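You operate a simulated robot arm through the tools that you are given. There is no shell and no other tool.

You are at the controls of a simulated two-armed robot. One attempt, no reset.

TASK
Shut the drain tap, pull the lock pin and bring the air up to 5 bar.
Fine: open the air valve too, but only after the tap is shut.

Only the result counts: the job must be done as asked and must still hold three seconds after the hand-in. Knocking over, shifting, dropping, spilling or breaking anything else fails it.

THE ROBOT
Two 7-joint arms with fingered hands on one trunk that stands fixed in place. Base frame: the origin is at the foot of the trunk, x ahead of it, y to its left, z up; the work surface is at about z = 0.85. Lengths are in m, angles in rad, forces in N, time in s.
The left shoulder is at [0.05, 0.214, 0.869], the right one opposite. With the tool pointing down near the work surface each hand reaches from about 0.36 to 0.88 m from the base axis, measured 20 degrees to its own side. Payload 3 kg a hand.
The TCP of each hand is the grasp point between the finger pads, 0.026 m short of the fingertips. In the tool frame z runs along the fingers and y along their closing line. The gripper opens to 0.132 m; its body begins 0.073 m behind the TCP. The gripper is a hand of 3 fingers: y runs from the thumb to the fingers, the wrist lies at [0, 0, -0.229] in the tool frame, and closing takes about 1.5 s.
Orientation is that of the tool frame in the base frame, as [roll, pitch, yaw] about the fixed x, y, z axes, in that order (R = Rz(yaw) Ry(pitch) Rx(roll)). With the fingers straight down and closing along the base's y, the tool's x points along the base's -x, its y along +y and its z along -z.

THE INTERFACE
- The arms move only by the tool move_arm. It takes "left_rows", "right_rows" or both (then of equal length, played together; a hand with none holds still); each is a list that holds one entry, the list of rows, each a list of 6 numbers: the turn, a rotation vector about the tool's x, y, z in rad, then the shift along the tool's x, y, z in m. In form: [[[wx, wy, wz, dx, dy, dz], ...]]. A call has 1 to 20 rows; each row shifts and turns the commanded pose from where the row before left it, along the tool's axes as they then stand. "left_jaw" and "right_jaw" are, for a hand that has rows, the opening in per cent of the stroke, from 0 (shut) to 100 (fully open), set as the call begins (left out, the last holds). A row lasts 0.2 s, in which the tool goes at most 0.05 m and 0.15 rad; a call with a longer step from one row to the next is refused whole, and so is a gripper value outside its range. Where a pose cannot be reached the arm comes as near as it can. A force on the tool above 40 N (or 10 N above the force at the start of the call, whichever is more), or a blocked arm, ends the call early, and 0.2 s more pass. Each finger travels about 0.072 m/s and halts on what it meets, pressing with about 30 N; the grip force reading is that of the motor and also rises with nothing between the fingers. The clock runs only during rows and for 0.2 s after the last one: add rows that do not move to give the fingers time. The reply holds the time, the measured pose of the TCP, the force on the tool along the base axes, the opening and the grip force, in the units named above and with some noise, with the torque about the TCP (base axes, N m) and any sound that the robot's microphone picked up.
- Cameras (640 x 400 px; columns grow to the right, rows downward): "scene" is now at [0.0273, -0.0449, 1.5027]; the picture's right is [-0.50, -0.87, 0.00], its down [-0.53, 0.31, -0.79] and it looks along [0.68, -0.39, -0.62] (base axes); focal length 354 px, centre (320, 200). "left" rides on the left gripper at [-0.062, 0.003, -0.092] in its tool frame; the picture's right is [-0.05, -1.00, 0.00], its down [0.83, -0.04, -0.56] and it looks along [0.55, -0.03, 0.83] (tool axes); focal length 230 px, centre (320, 200). "right" rides on the right gripper at [0.061, 0.003, -0.092] in its tool frame; the picture's right is [-0.05, 1.00, 0.00], its down [-0.83, -0.04, -0.56] and it looks along [-0.55, -0.03, 0.83] (tool axes); focal length 230 px, centre (320, 200). There is no depth. A picture from a camera that has moved, and an enlarged one, comes with that camera's place and axes in the base frame and with its lens.
- get_image(camera): a new picture of that camera. It takes no simulated time.
- finger_targets(finger1, finger2, thumb_bend, hand): sets how far each is bent, from 0 (flat) to 1 (curled in); at 0.3 the hand is open as for a grip, at 0.7 the pads meet at the TCP. One left out holds its place. A second passes; each finger stops where it meets its share of the squeeze, and holds until it gets a number again. A gripper value or a shape takes the hand back. It gives what a move gives, with no picture; readings hold the bend of each and the force on the fingers (four entries, about 0 where the hand has none), thumb and palm.
- set_grasp(shape, hand): the hand has 3 fingers and takes this shape, open, in about a second: jaw (thumb against the fingers, like two jaws); tri (thumb and two fingers); tip (a fingertip pinch); poke (one finger out to press); point (the index stretched); flat (the hand flat); cup (the hand cupped); fist (a fist). The gripper value then closes the fingers along that shape, each until it touches; the sizes above hold for jaw. It gives what a move gives, with no picture.
- aim_head(pan, tilt): turns the head with the scene camera to pan (to the left, within 1.501 rad either way) and tilt (down, from -0.506 to 1.204), counted from straight ahead of the robot. It gives what a move gives.
- enlarge(camera, box): a new picture of the part [left, top, right, bottom] of that camera's present view, enlarged. It takes no simulated time.
- sign_off(): hands the job in; it is judged then, once.

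Nothing tells you positions but the pictures and the camera data. Unless the task says otherwise, let go and move clear before handing in.

The tools are called after "Call:" as a command line: name --argument value ..., lists and objects as JSON in quotes. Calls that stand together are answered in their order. move_arm: Moves the arms, as the interface text tells. Its arguments: {"type":"object","properties":{"left_rows":{"type":"array"},"left_jaw":{"type":"number"},"right_rows":{"type":"array"},"right_jaw":{"type":"number"}},"required":[]} The other tools are called the same way: set_grasp (shape, hand) gives the hand a shape; finger_targets (finger1, finger2, thumb_bend, hand) moves the fingers one by one; aim_head (pan, tilt) turns the head that bears the scene camera; get_image (camera) takes a picture; enlarge (camera, box) takes an enlarged picture of a part of a camera's view; sign_off () hands the job in.

At the start:

```text
t: 0.0
left_position: [0.4367, -0.0105, 1.2555]
left_ee_rot: [-3.14, -0.001, 2.641]
left_contact_force: [0.1, -0.1, -0.5]
left_moment: [0.01, 0.02, 0.0]
left_grip_width: 0.1316
left_gripper_force: 0.0
left_shape: jaw
left_bend: [0.3, 0.3, 0.3]
left_finger forces: [0.0, 0.0, 0.0, 0.1, 0.0, 0.0]
right_position: [0.3513, -0.4016, 1.2544]
right_ee_rot: [-3.142, 0.0, 2.639]
right_contact_force: [0.0, 0.5, 0.4]
right_moment: [0.04, -0.01, -0.02]
right_grip_width: 0.1317
right_gripper_force: 0.0
right_shape: jaw
right_bend: [0.3, 0.3, 0.3]
right_finger forces: [0.0, 0.0, 0.0, 0.1, 0.1, 0.0]
head pan, tilt (commanded): [-0.52, 0.663]
```

scene: 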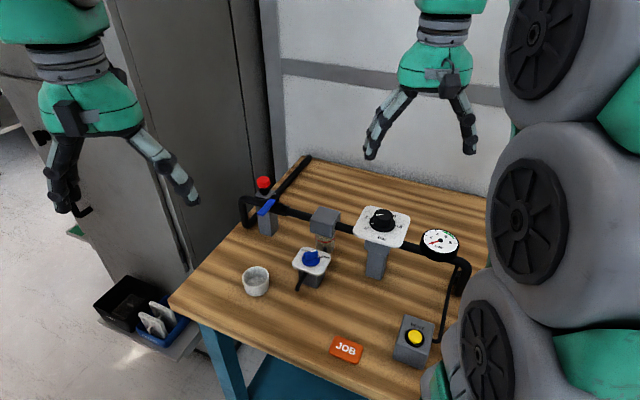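
right: 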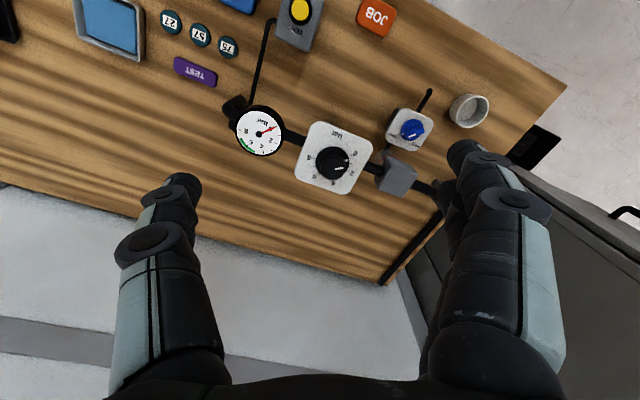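
left: 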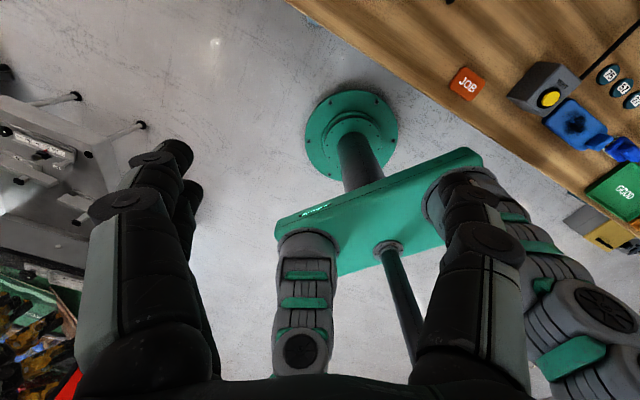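

I see a pneumatic panel on a bench to the right: a blue-handled valve on a pipe, a filter, a drain tap with blue knob, a big black regulator knob and a gauge. I'll look closer before moving anything.

Call:
enlarge --camera "scene" --box '[230, 160, 350, 300]'

Call:
enlarge --camera "scene" --box '[340, 190, 480, 290]'

Call:
enlarge --camera "right" --box '[220, 80, 500, 240]'

Call:
enlarge --camera "scene" --box '[300, 290, 480, 400]'

```text
2.86 times, centred on (290, 230) of scene
camera zoom: at [0.0273, -0.0449, 1.5027], right [-0.5, -0.87, 0.0], down [-0.53, 0.31, -0.79], along [0.68, -0.39, -0.62], focal length 1010 px, centre (406, 114)
```

zoom: 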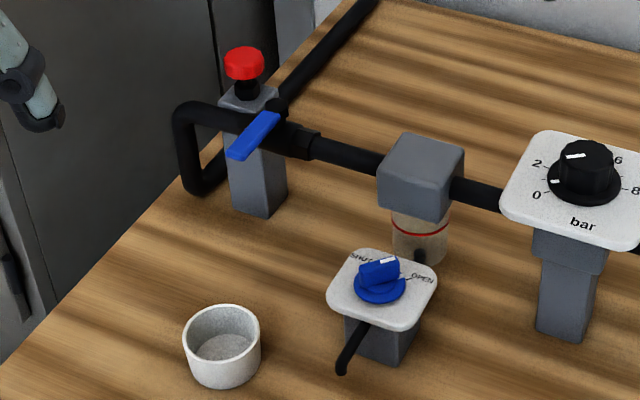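

```text
4.00 times, centred on (410, 240) of scene
camera zoom: at [0.0273, -0.0449, 1.5027], right [-0.5, -0.87, 0.0], down [-0.53, 0.31, -0.79], along [0.68, -0.39, -0.62], focal length 1414 px, centre (-40, 40)
```

zoom: 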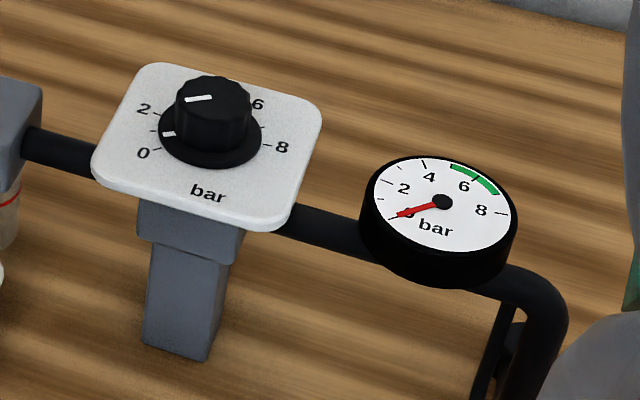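

```text
2.29 times, centred on (360, 160) of right
camera zoom: at [0.2982, -0.3681, 1.3468], right [0.52, 0.85, 0.0], down [0.71, -0.44, 0.56], along [0.47, -0.29, -0.83], focal length 526 px, centre (229, 291)
```

zoom: 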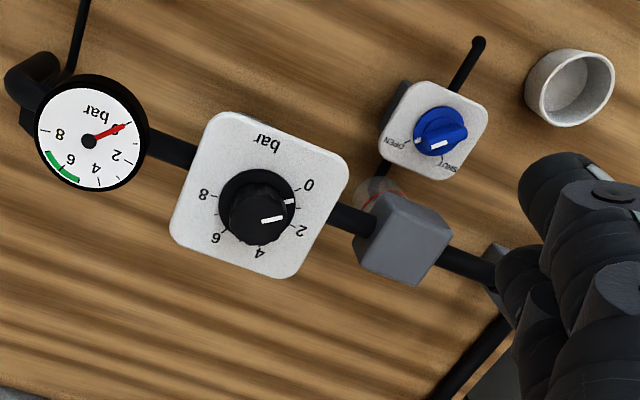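

```text
3.56 times, centred on (390, 345) of scene
camera zoom: at [0.0273, -0.0449, 1.5027], right [-0.5, -0.87, 0.0], down [-0.53, 0.31, -0.79], along [0.68, -0.39, -0.62], focal length 1257 px, centre (71, -316)
```

zoom: 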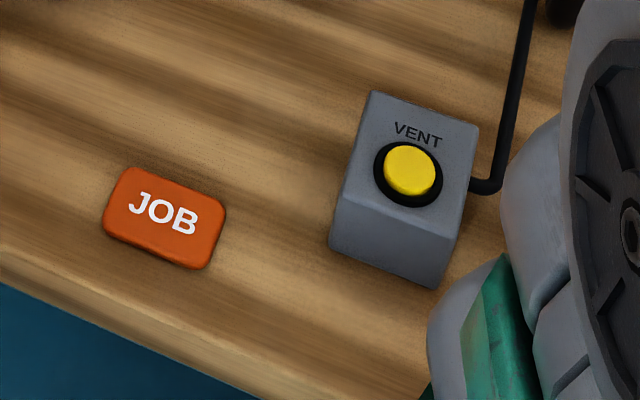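

The pipe runs left to right: red-headed pin and blue lever, filter, regulator knob, gauge. I'll pan the head for a view of the rest of the bench.

Call:
aim_head --pan -0.75 --tilt 0.75

Call:
get_image --camera "scene"

Call:
enlarge --camera "right" --box '[0, 0, 400, 110]'

Call:
enlarge --camera "left" --box '[430, 20, 640, 260]'

```text
t: 0.8
left_position: [0.4367, -0.0097, 1.2551]
left_ee_rot: [-3.141, 0.001, 2.643]
left_contact_force: [0.4, 0.1, 0.0]
left_moment: [0.01, -0.02, -0.02]
left_grip_width: 0.132
left_gripper_force: 0.0
left_shape: jaw
left_bend: [0.3, 0.3, 0.3]
left_finger forces: [0.0, 0.0, 0.0, 0.1, 0.1, 0.0]
right_position: [0.3506, -0.4017, 1.2557]
right_ee_rot: [-3.141, 0.0, 2.64]
right_contact_force: [-0.4, -0.2, -0.2]
right_moment: [-0.02, -0.04, -0.04]
right_grip_width: 0.1321
right_gripper_force: 0.1
right_shape: jaw
right_bend: [0.3, 0.3, 0.3]
right_finger forces: [0.0, 0.1, 0.1, 0.1, 0.0, 0.1]
head pan, tilt (commanded): [-0.75, 0.75]
```

```text
taken
camera scene: at [0.0131, -0.0585, 1.4953], right [-0.68, -0.73, 0.0], down [-0.5, 0.46, -0.73], along [0.54, -0.5, -0.68], focal length 354 px, centre (320, 200)
```

scene: 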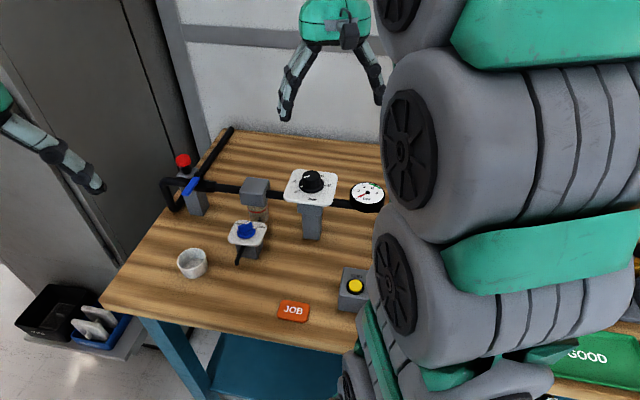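

```text
1.60 times, centred on (200, 55) of right
camera zoom: at [0.2981, -0.368, 1.3469], right [0.52, 0.85, 0.0], down [0.71, -0.44, 0.56], along [0.47, -0.29, -0.83], focal length 368 px, centre (512, 432)
```

zoom: 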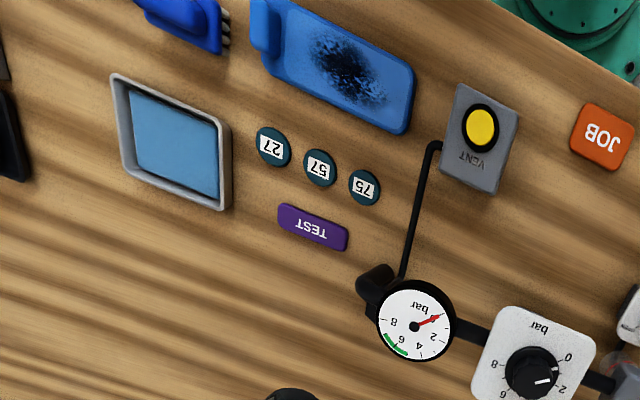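

```text
1.67 times, centred on (535, 140) of left
camera zoom: at [0.4916, -0.0379, 1.3465], right [-0.43, -0.9, 0.0], down [-0.75, 0.36, 0.56], along [-0.5, 0.24, -0.83], focal length 384 px, centre (-38, 300)
```

zoom: 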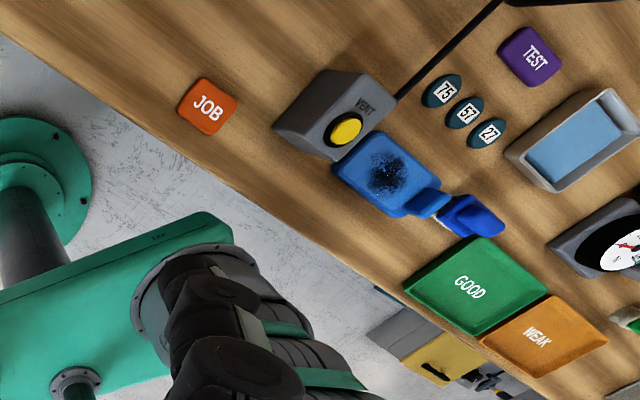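

The drain tap's plate seems to be near (0.49, -0.29, 0.93), the regulator near (0.43, -0.42, 1.02), the gauge near (0.34, -0.50, 1.02), and the valve and pin near (0.63, -0.26, 1.0). I'll shift the left arm out of the way and move the right arm's camera closer to check these.

Call:
move_arm --left_rows '[[[0, 0, 0, 0.019, 0.035, 0], [0, 0, 0, 0.019, 0.035, 0], [0, 0, 0, 0.019, 0.035, 0], [0, 0, 0, 0.019, 0.035, 0], [0, 0, 0, 0.019, 0.035, 0], [0, 0, 0, 0.019, 0.035, 0]]]' --right_rows '[[[0, 0, 0, -0.005, 0.035, 0], [0, 0, 0, -0.005, 0.035, 0], [0, 0, 0, -0.005, 0.035, 0], [0, 0, 0, -0.005, 0.035, 0], [0, 0, 0, 0.0, 0.035, 0], [0, 0, 0, 0, 0, 0]]]'

Call:
get_image --camera "right"

Call:
aim_head --pan -0.52 --tilt 0.663

Call:
get_image --camera "scene"

```text
t: 2.1
left_position: [0.4382, 0.2304, 1.2546]
left_ee_rot: [3.14, 0.001, 2.641]
left_contact_force: [-0.1, 0.6, -0.4]
left_moment: [-0.03, 0.03, 0.0]
left_grip_width: 0.1321
left_gripper_force: 0.0
left_shape: jaw
left_bend: [0.3, 0.3, 0.3]
left_finger forces: [0.0, 0.0, 0.0, 0.0, 0.0, 0.0]
right_position: [0.4528, -0.2564, 1.2565]
right_ee_rot: [3.141, 0.002, 2.64]
right_contact_force: [0.1, -0.4, -0.1]
right_moment: [-0.04, 0.01, -0.04]
right_grip_width: 0.1318
right_gripper_force: 0.0
right_shape: jaw
right_bend: [0.3, 0.3, 0.3]
right_finger forces: [0.2, 0.0, 0.0, 0.1, 0.0, 0.0]
head pan, tilt (commanded): [-0.75, 0.75]
```

```text
taken
camera right: at [0.3997, -0.2244, 1.3473], right [0.53, 0.85, 0.0], down [0.71, -0.44, 0.55], along [0.47, -0.29, -0.83], focal length 230 px, centre (320, 200)
```

right: 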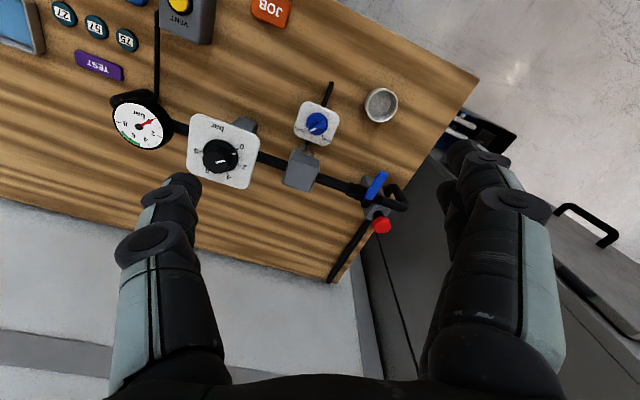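

```text
t: 2.9
left_position: [0.4366, 0.2281, 1.2529]
left_ee_rot: [-3.141, 0.0, 2.64]
left_contact_force: [0.7, -0.4, -0.9]
left_moment: [0.01, -0.03, 0.0]
left_grip_width: 0.1317
left_gripper_force: 0.1
left_shape: jaw
left_bend: [0.3, 0.3, 0.3]
left_finger forces: [0.0, 0.0, 0.1, 0.0, 0.0, 0.0]
right_position: [0.453, -0.2562, 1.2564]
right_ee_rot: [3.14, 0.0, 2.64]
right_contact_force: [0.7, -0.1, 0.5]
right_moment: [0.0, -0.02, 0.0]
right_grip_width: 0.1319
right_gripper_force: 0.0
right_shape: jaw
right_bend: [0.3, 0.3, 0.3]
right_finger forces: [0.1, 0.1, 0.0, 0.1, 0.1, 0.1]
head pan, tilt (commanded): [-0.52, 0.663]
```

```text
taken
camera scene: at [0.0273, -0.0449, 1.5027], right [-0.5, -0.87, 0.0], down [-0.53, 0.31, -0.79], along [0.68, -0.39, -0.62], focal length 354 px, centre (320, 200)
```

scene: 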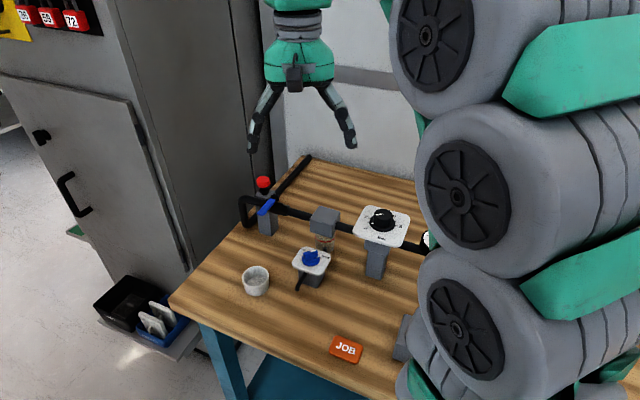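

Call:
enlarge --camera "right" --box '[270, 80, 430, 240]'

Call:
enlarge --camera "right" --box '[290, 90, 350, 150]'

Call:
enlarge --camera "scene" --box '[230, 165, 310, 245]'

Call:
enlarge --camera "scene" --box '[285, 235, 345, 295]'

```text
2.50 times, centred on (350, 160) of right
camera zoom: at [0.3995, -0.2246, 1.3475], right [0.52, 0.85, 0.0], down [0.71, -0.44, 0.56], along [0.47, -0.29, -0.83], focal length 575 px, centre (245, 300)
```

zoom: 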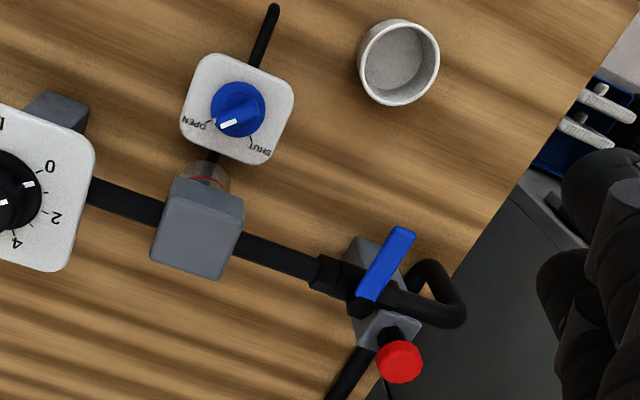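

```text
6.67 times, centred on (320, 120) of right
camera zoom: at [0.3995, -0.2246, 1.3475], right [0.52, 0.85, 0.0], down [0.71, -0.44, 0.56], along [0.47, -0.29, -0.83], focal length 1534 px, centre (320, 733)
```

zoom: 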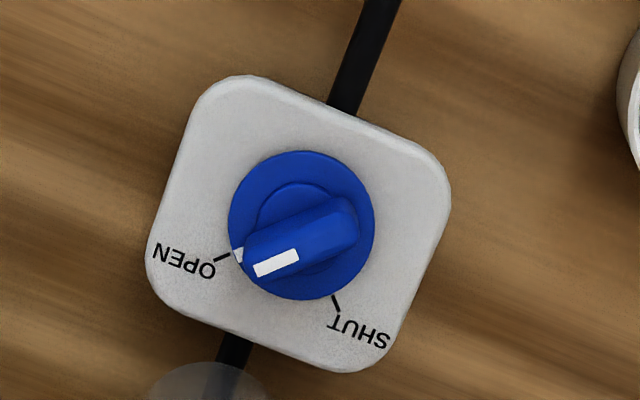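

```text
5.00 times, centred on (270, 205) of scene
camera zoom: at [0.0273, -0.0449, 1.5027], right [-0.5, -0.87, 0.0], down [-0.53, 0.31, -0.79], along [0.68, -0.39, -0.62], focal length 1767 px, centre (570, 175)
```

zoom: 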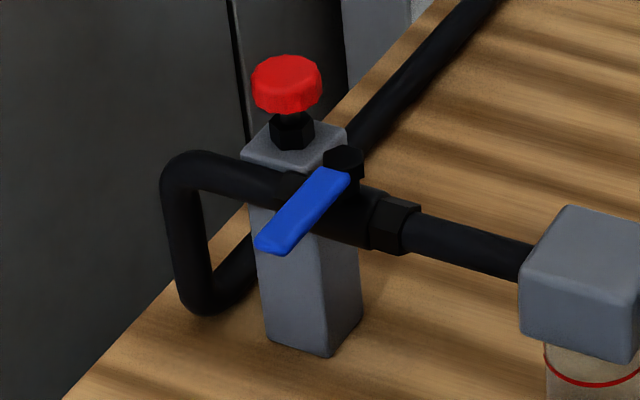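

```text
6.67 times, centred on (315, 265) of scene
camera zoom: at [0.0273, -0.0449, 1.5027], right [-0.5, -0.87, 0.0], down [-0.53, 0.31, -0.79], along [0.68, -0.39, -0.62], focal length 2356 px, centre (353, -233)
```

zoom: 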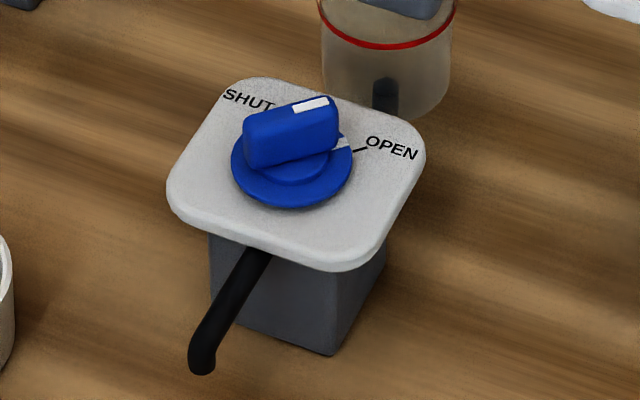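

The drain knob's white pointer is on OPEN, with SHUT a quarter turn counter-clockwise seen from above. The filter block sits close behind it, so I'll check clearances and the pin and lever from zoomed views.

Call:
enlarge --camera "right" --box '[275, 130, 345, 200]'

Call:
enlarge --camera "right" --box '[345, 160, 415, 240]'

Call:
enlarge --camera "scene" --box '[290, 195, 430, 295]'

Call:
enlarge --camera "right" --box '[180, 100, 270, 200]'

```text
5.71 times, centred on (310, 165) of right
camera zoom: at [0.3995, -0.2246, 1.3475], right [0.52, 0.85, 0.0], down [0.71, -0.44, 0.56], along [0.47, -0.29, -0.83], focal length 1315 px, centre (377, 400)
```

zoom: 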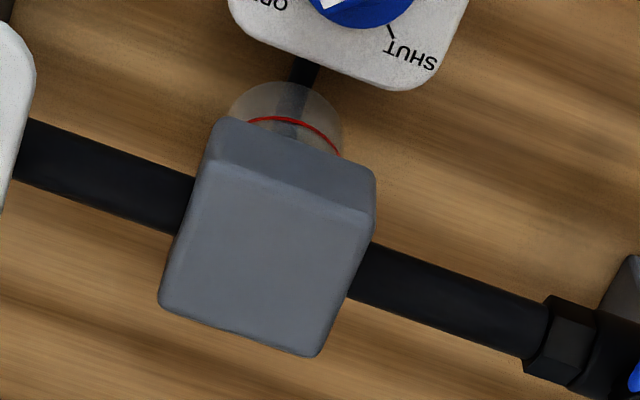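

```text
5.00 times, centred on (380, 200) of right
camera zoom: at [0.3995, -0.2246, 1.3475], right [0.52, 0.85, 0.0], down [0.71, -0.44, 0.56], along [0.47, -0.29, -0.83], focal length 1150 px, centre (20, 200)
```

zoom: 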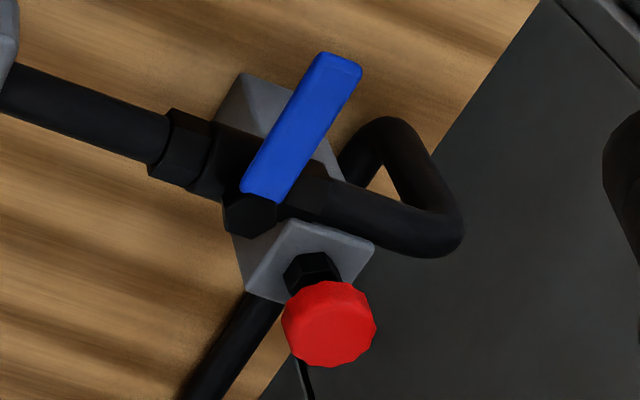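

```text
4.00 times, centred on (360, 245) of scene
camera zoom: at [0.0273, -0.0449, 1.5027], right [-0.5, -0.87, 0.0], down [-0.53, 0.31, -0.79], along [0.68, -0.39, -0.62], focal length 1414 px, centre (160, 20)
```

zoom: 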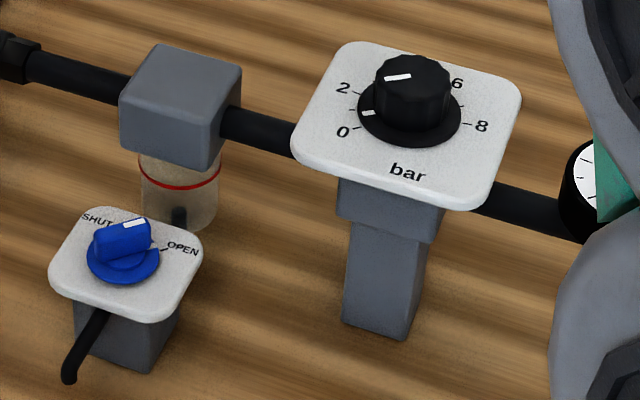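

```text
4.00 times, centred on (225, 150) of right
camera zoom: at [0.3995, -0.2246, 1.3475], right [0.52, 0.85, 0.0], down [0.71, -0.44, 0.56], along [0.47, -0.29, -0.83], focal length 920 px, centre (700, 400)
```

zoom: 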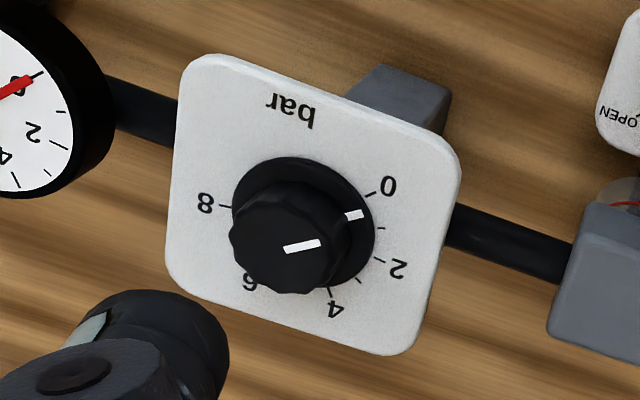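

All the parts are located now: drain bar knob (0.494, -0.291, 0.92–0.95), filter block top (0.536, -0.350, 0.996), regulator knob (0.433, -0.425, 1.01–1.045), lever pivot (0.638, -0.275, 1.009), lever end (0.600, -0.226), red pin cap (0.674, -0.267, 1.039). I'll try the pinch shape on the right hand, still high up, to see what its fingers look like.

Call:
set_grasp --shape "tip" --hand "right"

Call:
get_image --camera "right"

Call:
enlarge --camera "scene" --box '[220, 20, 380, 170]'

```text
t: 3.8
left_position: [0.4375, 0.2297, 1.2535]
left_ee_rot: [3.142, 0.0, 2.64]
left_contact_force: [-0.8, 0.0, 0.6]
left_moment: [0.02, -0.03, 0.02]
left_grip_width: 0.1317
left_gripper_force: 0.0
left_shape: jaw
left_bend: [0.3, 0.3, 0.3]
left_finger forces: [0.0, 0.1, 0.0, 0.1, 0.0, 0.0]
right_position: [0.4539, -0.2575, 1.2564]
right_ee_rot: [-3.141, 0.0, 2.642]
right_contact_force: [0.8, -0.5, -0.1]
right_moment: [-0.01, 0.01, -0.03]
right_grip_width: 0.1321
right_gripper_force: 0.1
right_shape: tip
right_bend: [0.3, 0.3, 0.3]
right_finger forces: [0.0, 0.0, 0.1, 0.0, 0.0, 0.0]
head pan, tilt (commanded): [-0.52, 0.663]
```

```text
taken
camera right: at [0.3995, -0.2246, 1.3475], right [0.52, 0.85, 0.0], down [0.71, -0.44, 0.56], along [0.47, -0.29, -0.83], focal length 230 px, centre (320, 200)
```

right: 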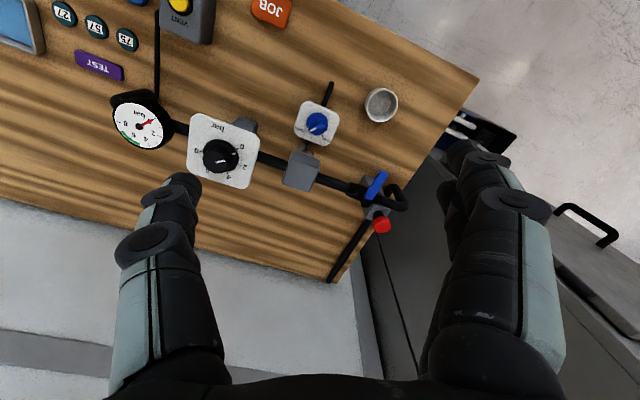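

```text
2.67 times, centred on (300, 95) of scene
camera zoom: at [0.0273, -0.0449, 1.5027], right [-0.5, -0.87, 0.0], down [-0.53, 0.31, -0.79], along [0.68, -0.39, -0.62], focal length 942 px, centre (373, 480)
```

zoom: 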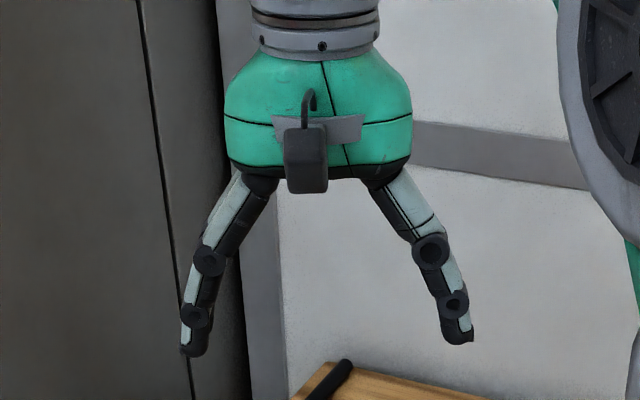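

The open pinch looks the same as the jaw, so I'll close it partway in the air to see where the fingertips end up.

Call:
move_arm --right_rows '[[[0, 0, 0, 0, 0, 0], [0, 0, 0, 0, 0, 0], [0, 0, 0, 0, 0, 0], [0, 0, 0, 0, 0, 0], [0, 0, 0, 0, 0, 0], [0, 0, 0, 0, 0, 0]]]' --right_jaw 25

Call:
get_image --camera "right"

Call:
enlarge --camera "scene" --box '[220, 20, 380, 170]'

Call:
get_image --camera "left"

```text
t: 5.2
left_position: [0.4375, 0.2303, 1.254]
left_ee_rot: [-3.141, 0.002, 2.64]
left_contact_force: [0.2, 0.4, 0.2]
left_moment: [0.01, -0.01, 0.0]
left_grip_width: 0.1322
left_gripper_force: 0.1
left_shape: jaw
left_bend: [0.3, 0.3, 0.3]
left_finger forces: [0.0, 0.0, 0.0, 0.0, 0.0, 0.0]
right_position: [0.4541, -0.2592, 1.256]
right_ee_rot: [3.141, 0.0, 2.641]
right_contact_force: [0.0, 0.1, -0.6]
right_moment: [0.0, 0.01, 0.02]
right_grip_width: 0.0336
right_gripper_force: 0.1
right_shape: tip
right_bend: [0.73, 0.73, 0.7]
right_finger forces: [0.0, 0.1, 0.1, 0.0, 0.1, 0.1]
head pan, tilt (commanded): [-0.52, 0.663]
```

```text
taken
camera right: at [0.3995, -0.2246, 1.3475], right [0.52, 0.85, 0.0], down [0.71, -0.44, 0.56], along [0.47, -0.29, -0.83], focal length 230 px, centre (320, 200)
```

right: 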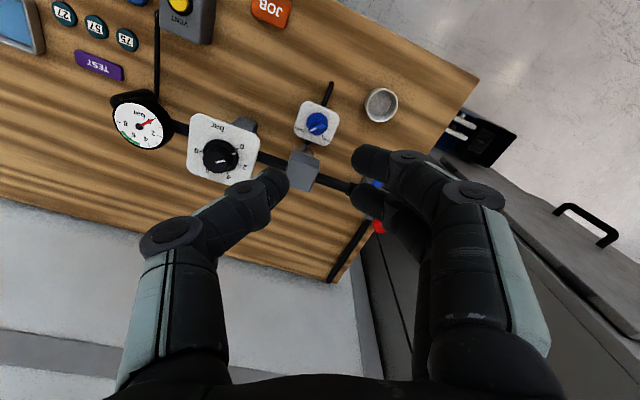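

```text
2.67 times, centred on (300, 95) of scene
camera zoom: at [0.0273, -0.0449, 1.5027], right [-0.5, -0.87, 0.0], down [-0.53, 0.31, -0.79], along [0.68, -0.39, -0.62], focal length 942 px, centre (373, 480)
```

zoom: 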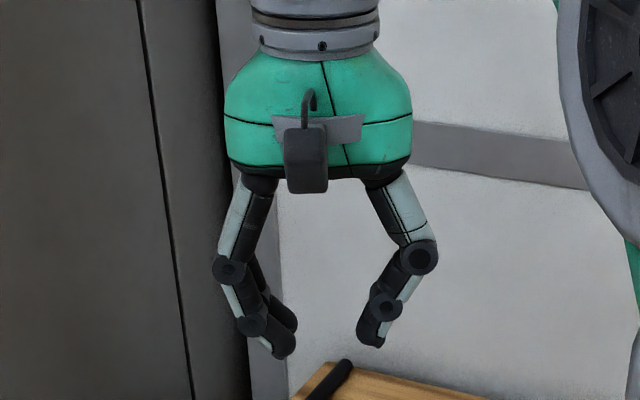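

```text
taken
camera left: at [0.4926, 0.2023, 1.3454], right [-0.43, -0.9, 0.0], down [-0.75, 0.36, 0.56], along [-0.5, 0.24, -0.83], focal length 230 px, centre (320, 200)
```

left: 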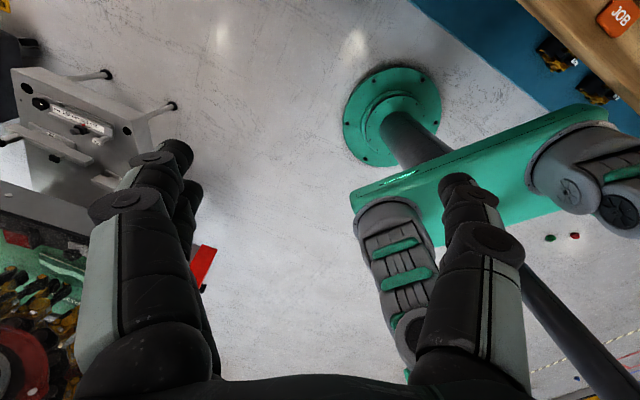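

The two fingers sit close together (about ±12 mm) opposite the thumb, which suits the 14 mm bar. I'll turn the left hand so its camera watches the panel, and line the right hand up high above the drain knob, yawed to keep the fingers clear of the filter block.

Call:
move_arm --left_rows '[[[0, 0, -0.145, 0, 0, 0], [0, 0, -0.145, 0, 0, 0], [0, 0, -0.145, 0, 0, 0], [0, 0, -0.145, 0, 0, 0], [0, 0, -0.145, 0, 0, 0], [0, 0, -0.145, 0, 0, 0], [0, 0, -0.145, 0, 0, 0], [0, 0, -0.145, 0, 0, 0], [0, 0, -0.145, 0, 0, 0], [0, 0, -0.145, 0, 0, 0], [0, 0, -0.145, 0, 0, 0], [0, 0, -0.145, 0, 0, 0], [0, 0, -0.145, 0, 0, 0], [0, 0, -0.145, 0, 0, 0], [0, 0, -0.145, 0, 0, 0]]]' --right_rows '[[[0, 0, 0, -0.0253, -0.0045, 0], [0, 0, 0, -0.0253, -0.0045, 0], [0, 0, 0.09, 0, 0, 0], [0, 0, 0.09, 0, 0, 0], [0, 0, 0.09, 0, 0, 0], [0, 0, 0.09, 0, 0, 0], [0, 0, 0.09, 0, 0, 0], [0, 0, 0.09, 0, 0, 0], [0, 0, 0.09, 0, 0, 0], [0, 0, 0.09, 0, 0, 0], [0, 0, 0.09, 0, 0, 0], [0, 0, 0, 0, 0, 0], [0, 0, 0, 0, 0, 0], [0, 0, 0, 0, 0, 0], [0, 0, 0, 0, 0, 0]]]' --right_jaw 40

Call:
get_image --camera "left"

Call:
get_image --camera "right"

Call:
get_image --camera "scene"

```text
t: 8.4
left_position: [0.4368, 0.2282, 1.2542]
left_ee_rot: [-3.14, 0.0, -1.465]
left_contact_force: [0.4, 0.8, 0.1]
left_moment: [0.0, -0.02, 0.02]
left_grip_width: 0.1317
left_gripper_force: 0.0
left_shape: jaw
left_bend: [0.3, 0.3, 0.3]
left_finger forces: [0.0, 0.0, 0.0, 0.0, 0.0, 0.0]
right_position: [0.4933, -0.2899, 1.2547]
right_ee_rot: [3.14, 0.001, 1.831]
right_contact_force: [0.3, -0.1, -0.9]
right_moment: [0.0, -0.01, -0.01]
right_grip_width: 0.0521
right_gripper_force: 0.1
right_shape: tip
right_bend: [0.73, 0.73, 0.7]
right_finger forces: [0.0, 0.1, 0.0, 0.0, 0.0, 0.1]
head pan, tilt (commanded): [-0.52, 0.663]
```

```text
taken
camera left: at [0.4267, 0.2881, 1.3459], right [0.99, 0.16, 0.0], down [0.13, -0.82, 0.55], along [0.09, -0.55, -0.83], focal length 230 px, centre (320, 200)
```

left: 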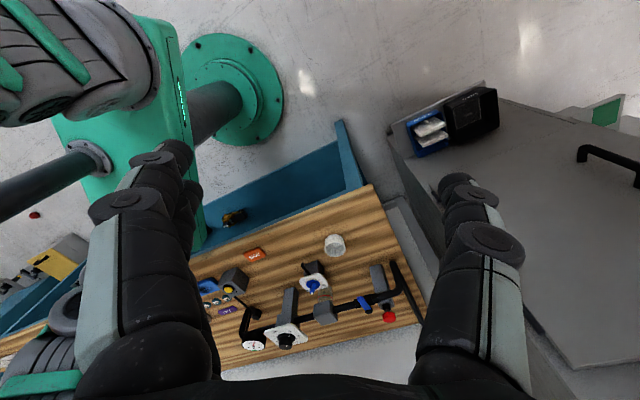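

```text
taken
camera right: at [0.4794, -0.2284, 1.3472], right [0.98, 0.21, 0.0], down [0.17, -0.81, 0.56], along [0.11, -0.54, -0.83], focal length 230 px, centre (320, 200)
```

right: 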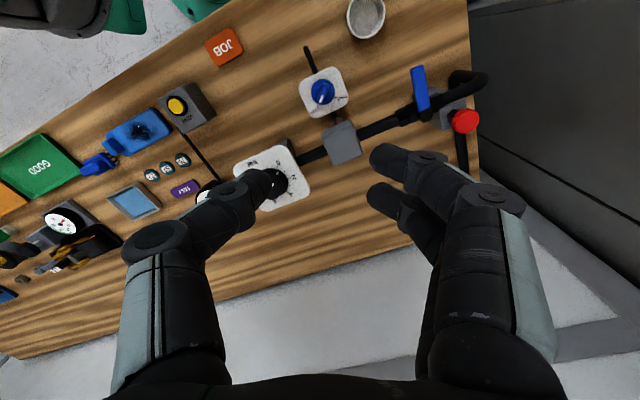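

```text
taken
camera scene: at [0.0273, -0.0449, 1.5027], right [-0.5, -0.87, 0.0], down [-0.53, 0.31, -0.79], along [0.68, -0.39, -0.62], focal length 354 px, centre (320, 200)
```

scene: 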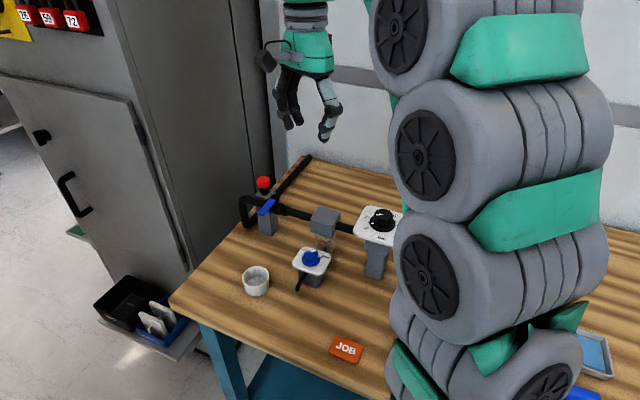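

The left camera now shows the panel, and the right hand is level with the knob at yaw 105°. I'll check the alignment in a zoom before descending.

Call:
enlarge --camera "right" --box '[290, 60, 360, 130]'

Call:
enlarge --camera "left" --box '[220, 220, 430, 360]'

```text
5.71 times, centred on (325, 95) of right
camera zoom: at [0.4794, -0.2284, 1.3472], right [0.98, 0.21, 0.0], down [0.17, -0.81, 0.56], along [0.11, -0.54, -0.83], focal length 1315 px, centre (291, 800)
```

zoom: 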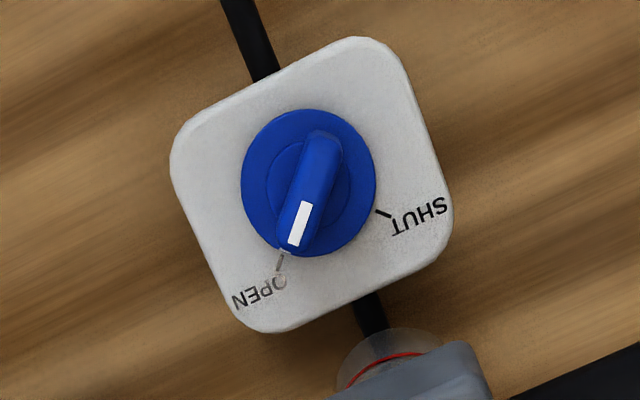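

```text
2.86 times, centred on (325, 290) of left
camera zoom: at [0.4267, 0.2881, 1.3459], right [0.99, 0.16, 0.0], down [0.13, -0.82, 0.55], along [0.09, -0.55, -0.83], focal length 657 px, centre (306, -57)
```

zoom: 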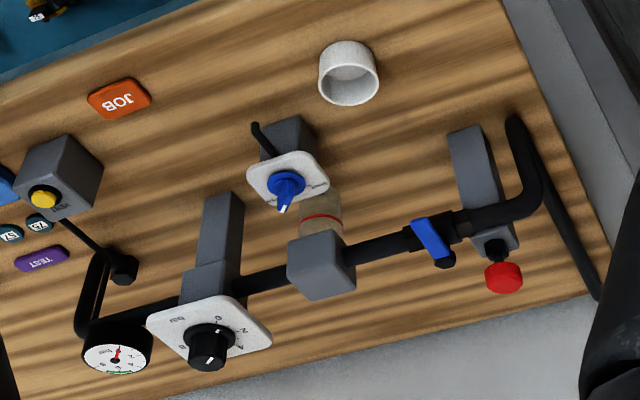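

The knob's centre is about (0.495, -0.289), within 2 mm of the hand. I'll go down in stages, stopping first above the filter's height.

Call:
move_arm --right_rows '[[[0, 0, 0, 0, 0.0015, 0.035], [0, 0, 0, 0, 0, 0.035], [0, 0, 0, 0, 0, 0.035], [0, 0, 0, 0, 0, 0.035], [0, 0, 0, 0, 0, 0.035], [0, 0, 0, 0, 0, 0.03], [0, 0, 0, 0, 0, 0]]]' --right_jaw 40

Call:
get_image --camera "left"

Call:
enlarge --camera "right" --box '[200, 40, 480, 230]'

Call:
get_image --camera "scene"

```text
t: 10.0
left_position: [0.4363, 0.2279, 1.2551]
left_ee_rot: [-3.141, 0.0, -1.464]
left_contact_force: [0.4, 0.5, 0.1]
left_moment: [0.03, -0.02, 0.0]
left_grip_width: 0.1318
left_gripper_force: 0.0
left_shape: jaw
left_bend: [0.3, 0.3, 0.3]
left_finger forces: [0.1, 0.0, 0.0, 0.0, 0.0, 0.0]
right_position: [0.4968, -0.2866, 1.0486]
right_ee_rot: [-3.141, 0.0, 1.83]
right_contact_force: [0.3, 0.7, -0.7]
right_moment: [0.0, -0.02, -0.01]
right_grip_width: 0.0526
right_gripper_force: 0.1
right_shape: tip
right_bend: [0.73, 0.73, 0.7]
right_finger forces: [0.1, 0.0, 0.0, 0.0, 0.0, 0.0]
head pan, tilt (commanded): [-0.52, 0.663]
```

```text
taken
camera left: at [0.4266, 0.2882, 1.3461], right [0.99, 0.16, 0.0], down [0.13, -0.82, 0.55], along [0.09, -0.55, -0.83], focal length 230 px, centre (320, 200)
```

left: 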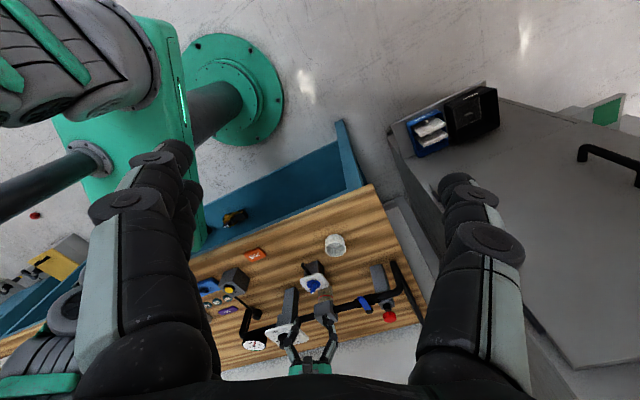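

```text
2.11 times, centred on (340, 135) of right
camera zoom: at [0.4829, -0.2269, 1.1401], right [0.98, 0.21, 0.0], down [0.17, -0.81, 0.56], along [0.11, -0.54, -0.83], focal length 484 px, centre (278, 337)
```

zoom: 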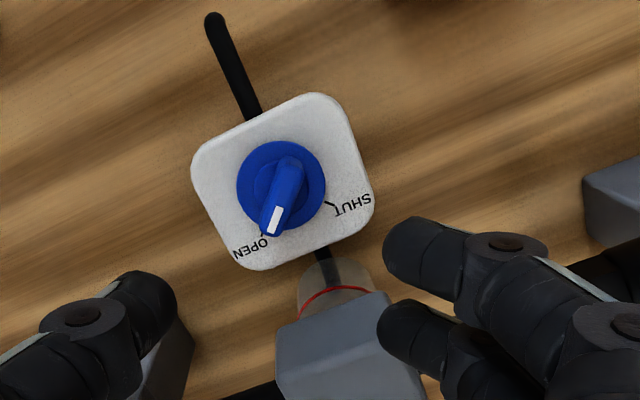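

```text
taken
camera scene: at [0.0273, -0.0449, 1.5027], right [-0.5, -0.87, 0.0], down [-0.53, 0.31, -0.79], along [0.68, -0.39, -0.62], focal length 354 px, centre (320, 200)
```

scene: 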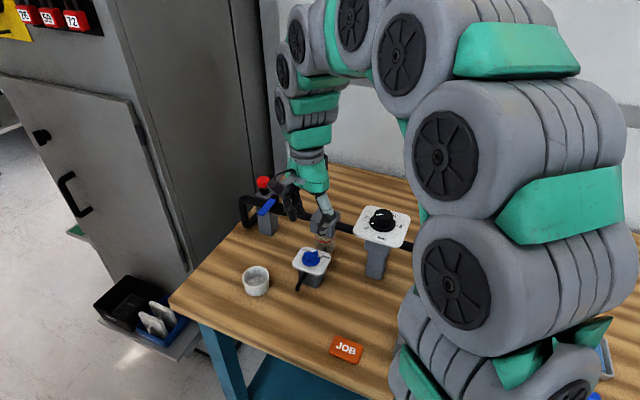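

Knob and hand agree in this view (knob about (0.4965, -0.2875), hand (0.4968, -0.2866)), and the fingers clear the filter block by around 18 mm. I'll lower until the tips straddle the bar.

Call:
move_arm --right_rows '[[[0, 0, 0, 0, 0, 0.025], [0, 0, 0, 0, 0, 0.025], [0, 0, 0, 0, 0, 0.02], [0, 0, 0, 0, 0, 0.015], [0, 0, 0, 0, 0, 0.005], [0, 0, 0, 0, 0, 0]]]' --right_jaw 40

Call:
get_image --camera "right"

Call:
enlarge --camera "scene" --box '[260, 180, 380, 300]'

Call:
enlarge --camera "left" --box '[250, 230, 410, 370]'

```text
t: 11.4
left_position: [0.4359, 0.228, 1.2546]
left_ee_rot: [3.141, 0.001, -1.466]
left_contact_force: [0.7, -0.7, 0.3]
left_moment: [-0.02, 0.04, 0.01]
left_grip_width: 0.1318
left_gripper_force: 0.0
left_shape: jaw
left_bend: [0.3, 0.3, 0.3]
left_finger forces: [0.0, 0.0, 0.1, 0.0, 0.1, 0.0]
right_position: [0.4945, -0.2885, 0.9605]
right_ee_rot: [-3.141, 0.0, 1.832]
right_contact_force: [0.0, 0.5, -0.4]
right_moment: [0.02, -0.02, 0.0]
right_grip_width: 0.0524
right_gripper_force: 0.1
right_shape: tip
right_bend: [0.73, 0.73, 0.7]
right_finger forces: [0.0, 0.0, 0.0, 0.0, 0.0, 0.0]
head pan, tilt (commanded): [-0.52, 0.663]
```

```text
taken
camera right: at [0.4805, -0.2274, 1.0522], right [0.98, 0.21, 0.0], down [0.17, -0.81, 0.56], along [0.11, -0.54, -0.83], focal length 230 px, centre (320, 200)
```

right: 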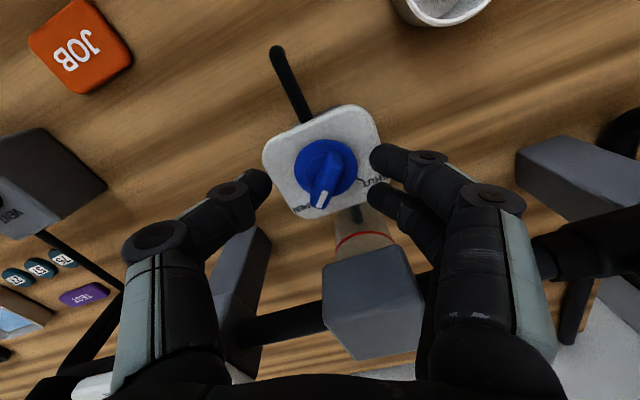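

```text
3.33 times, centred on (320, 240) of scene
camera zoom: at [0.0273, -0.0449, 1.5027], right [-0.5, -0.87, 0.0], down [-0.53, 0.31, -0.79], along [0.68, -0.39, -0.62], focal length 1178 px, centre (320, 67)
```

zoom: 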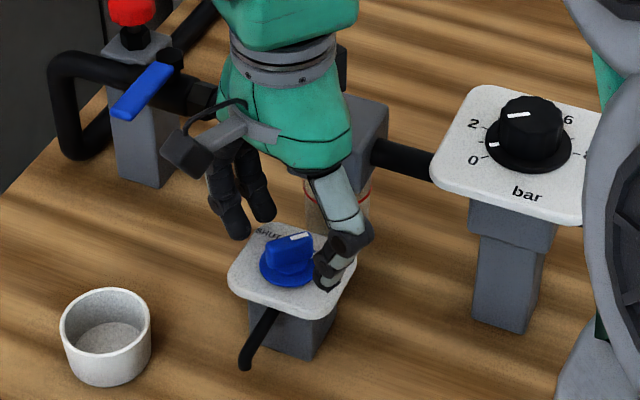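

```text
2.86 times, centred on (330, 300) of left
camera zoom: at [0.4266, 0.2882, 1.3461], right [0.99, 0.16, 0.0], down [0.13, -0.82, 0.56], along [0.09, -0.55, -0.83], focal length 657 px, centre (291, -86)
```

zoom: 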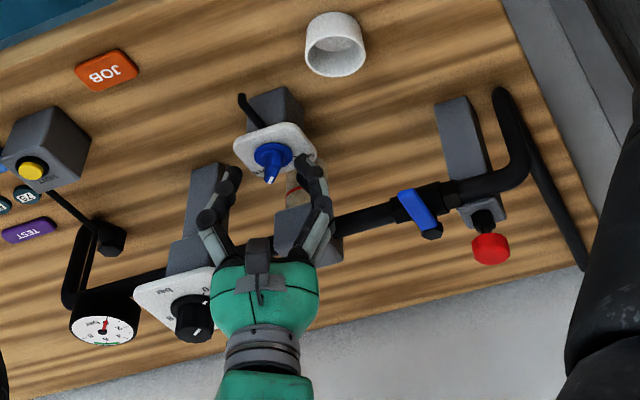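

The tips straddle the bar with the plate below them and nothing touching. I'll close on the bar.

Call:
move_arm --right_rows '[[[0, 0, 0, 0, 0, 0], [0, 0, 0, 0, 0, 0], [0, 0, 0, 0, 0, 0], [0, 0, 0, 0, 0, 0], [0, 0, 0, 0, 0, 0]]]' --right_jaw 5

Call:
get_image --camera "right"

Call:
enlarge --camera "scene" --box '[260, 180, 380, 300]'

```text
t: 12.6
left_position: [0.4358, 0.2277, 1.2551]
left_ee_rot: [3.141, 0.0, -1.465]
left_contact_force: [-0.3, 0.0, 0.0]
left_moment: [0.0, 0.01, -0.04]
left_grip_width: 0.1318
left_gripper_force: 0.1
left_shape: jaw
left_bend: [0.3, 0.3, 0.3]
left_finger forces: [0.0, 0.0, 0.1, 0.0, 0.1, 0.0]
right_position: [0.4967, -0.2869, 0.9612]
right_ee_rot: [3.141, 0.0, 1.83]
right_contact_force: [6.2, 4.7, 3.4]
right_moment: [0.11, -0.16, -0.01]
right_grip_width: 0.0082
right_gripper_force: 0.1
right_shape: tip
right_bend: [0.7, 0.71, 0.7]
right_finger forces: [6.1, 1.6, 0.0, 0.0, 0.0, 0.0]
head pan, tilt (commanded): [-0.52, 0.663]
```

```text
taken
camera right: at [0.4808, -0.2272, 1.0523], right [0.98, 0.21, 0.0], down [0.17, -0.81, 0.56], along [0.11, -0.54, -0.83], focal length 230 px, centre (320, 200)
```

right: 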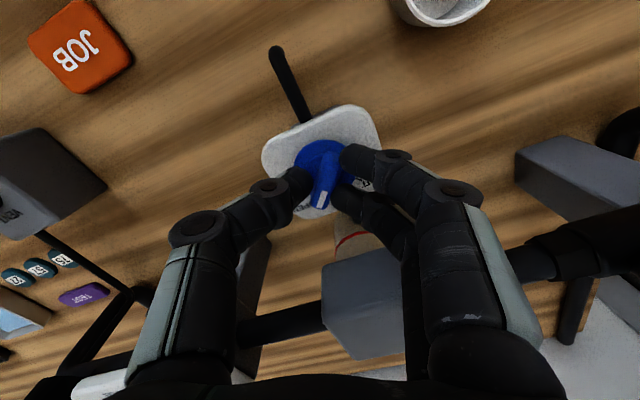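

```text
3.33 times, centred on (320, 240) of scene
camera zoom: at [0.0274, -0.0448, 1.5027], right [-0.5, -0.87, 0.0], down [-0.53, 0.31, -0.79], along [0.68, -0.39, -0.62], focal length 1178 px, centre (320, 67)
```

zoom: 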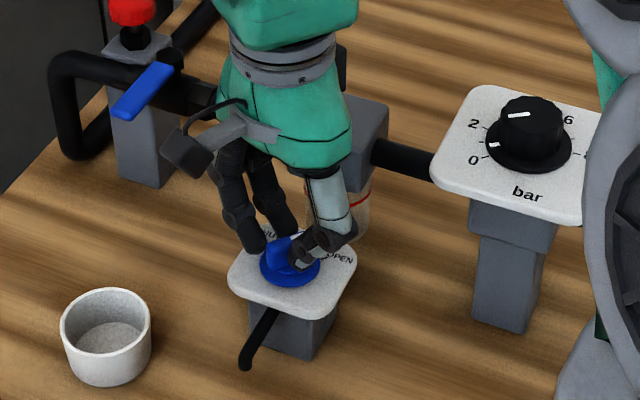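

Fingers one and two touch the bar, but the thumb isn't loaded yet. I'll close fully and see how the bar seats.

Call:
move_arm --right_rows '[[[0, 0, 0, 0, 0, 0], [0, 0, 0, 0, 0, 0], [0, 0, 0, 0, 0, 0], [0, 0, 0, 0, 0, 0]]]' --right_jaw 0

Call:
enlarge --camera "right" --box '[240, 100, 420, 250]'

```text
t: 13.6
left_position: [0.4367, 0.2278, 1.2561]
left_ee_rot: [-3.141, -0.001, -1.466]
left_contact_force: [0.5, -0.1, 0.2]
left_moment: [0.01, -0.02, 0.04]
left_grip_width: 0.1319
left_gripper_force: 0.1
left_shape: jaw
left_bend: [0.3, 0.3, 0.3]
left_finger forces: [0.0, 0.1, 0.1, 0.1, 0.1, 0.0]
right_position: [0.4943, -0.2873, 0.9605]
right_ee_rot: [-3.139, -0.001, 1.832]
right_contact_force: [-1.2, 7.2, -5.7]
right_moment: [0.14, 0.01, -0.01]
right_grip_width: 0.0057
right_gripper_force: 30.0
right_shape: tip
right_bend: [0.72, 0.71, 0.7]
right_finger forces: [15.3, 13.6, 0.0, 0.0, 26.1, 0.1]
head pan, tilt (commanded): [-0.52, 0.663]
```

```text
2.67 times, centred on (330, 175) of right
camera zoom: at [0.4805, -0.2271, 1.0521], right [0.98, 0.21, 0.0], down [0.17, -0.81, 0.55], along [0.11, -0.54, -0.83], focal length 614 px, centre (293, 267)
```

zoom: 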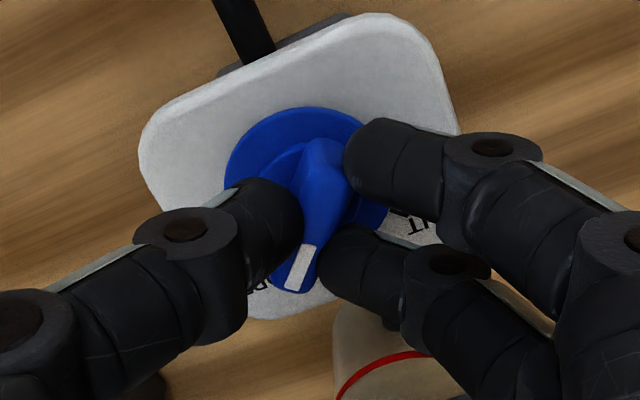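

All three digits grip the bar firmly. I'll turn counter-clockwise in stages, checking the torque and picture as I go.

Call:
move_arm --right_rows '[[[0, 0, -0.08, 0, 0, 0], [0, 0, -0.08, 0, 0, 0], [0, 0, -0.08, 0, 0, 0], [0, 0, -0.08, 0, 0, 0], [0, 0, -0.08, 0, 0, 0], [0, 0, -0.08, 0, 0, 0]]]' --right_jaw 0

Call:
enlarge --camera "right" --box '[240, 100, 420, 250]'

Call:
enlarge --camera "scene" --box '[260, 180, 380, 300]'

```text
t: 15.0
left_position: [0.4361, 0.2293, 1.2546]
left_ee_rot: [3.141, 0.0, -1.466]
left_contact_force: [0.4, 0.0, 0.4]
left_moment: [0.04, 0.02, 0.01]
left_grip_width: 0.132
left_gripper_force: 0.0
left_shape: jaw
left_bend: [0.3, 0.3, 0.3]
left_finger forces: [0.0, 0.0, 0.1, 0.0, 0.1, 0.0]
right_position: [0.4946, -0.2899, 0.9597]
right_ee_rot: [3.141, 0.002, 2.312]
right_contact_force: [-13.7, -1.7, -6.4]
right_moment: [-0.05, 0.26, -0.06]
right_grip_width: 0.0047
right_gripper_force: 29.8
right_shape: tip
right_bend: [0.72, 0.71, 0.7]
right_finger forces: [13.0, 11.5, 0.1, 0.0, 33.9, 0.0]
head pan, tilt (commanded): [-0.52, 0.663]
```

```text
2.67 times, centred on (330, 175) of right
camera zoom: at [0.4544, -0.2406, 1.0522], right [0.77, 0.64, 0.0], down [0.53, -0.64, 0.56], along [0.35, -0.43, -0.83], focal length 614 px, centre (293, 267)
```

zoom: 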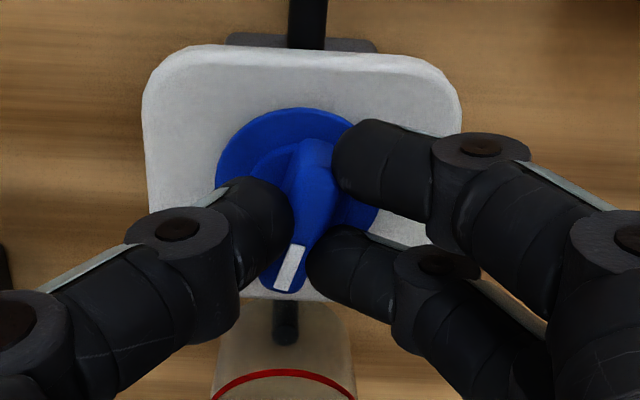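

```text
3.33 times, centred on (320, 240) of scene
camera zoom: at [0.0271, -0.045, 1.5027], right [-0.5, -0.87, 0.0], down [-0.53, 0.31, -0.79], along [0.68, -0.39, -0.62], focal length 1178 px, centre (320, 67)
```

zoom: 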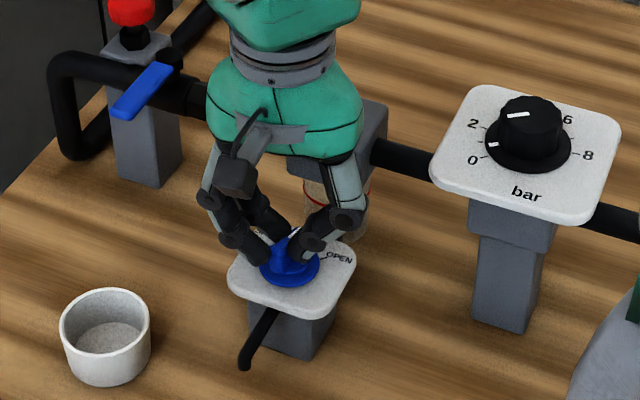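

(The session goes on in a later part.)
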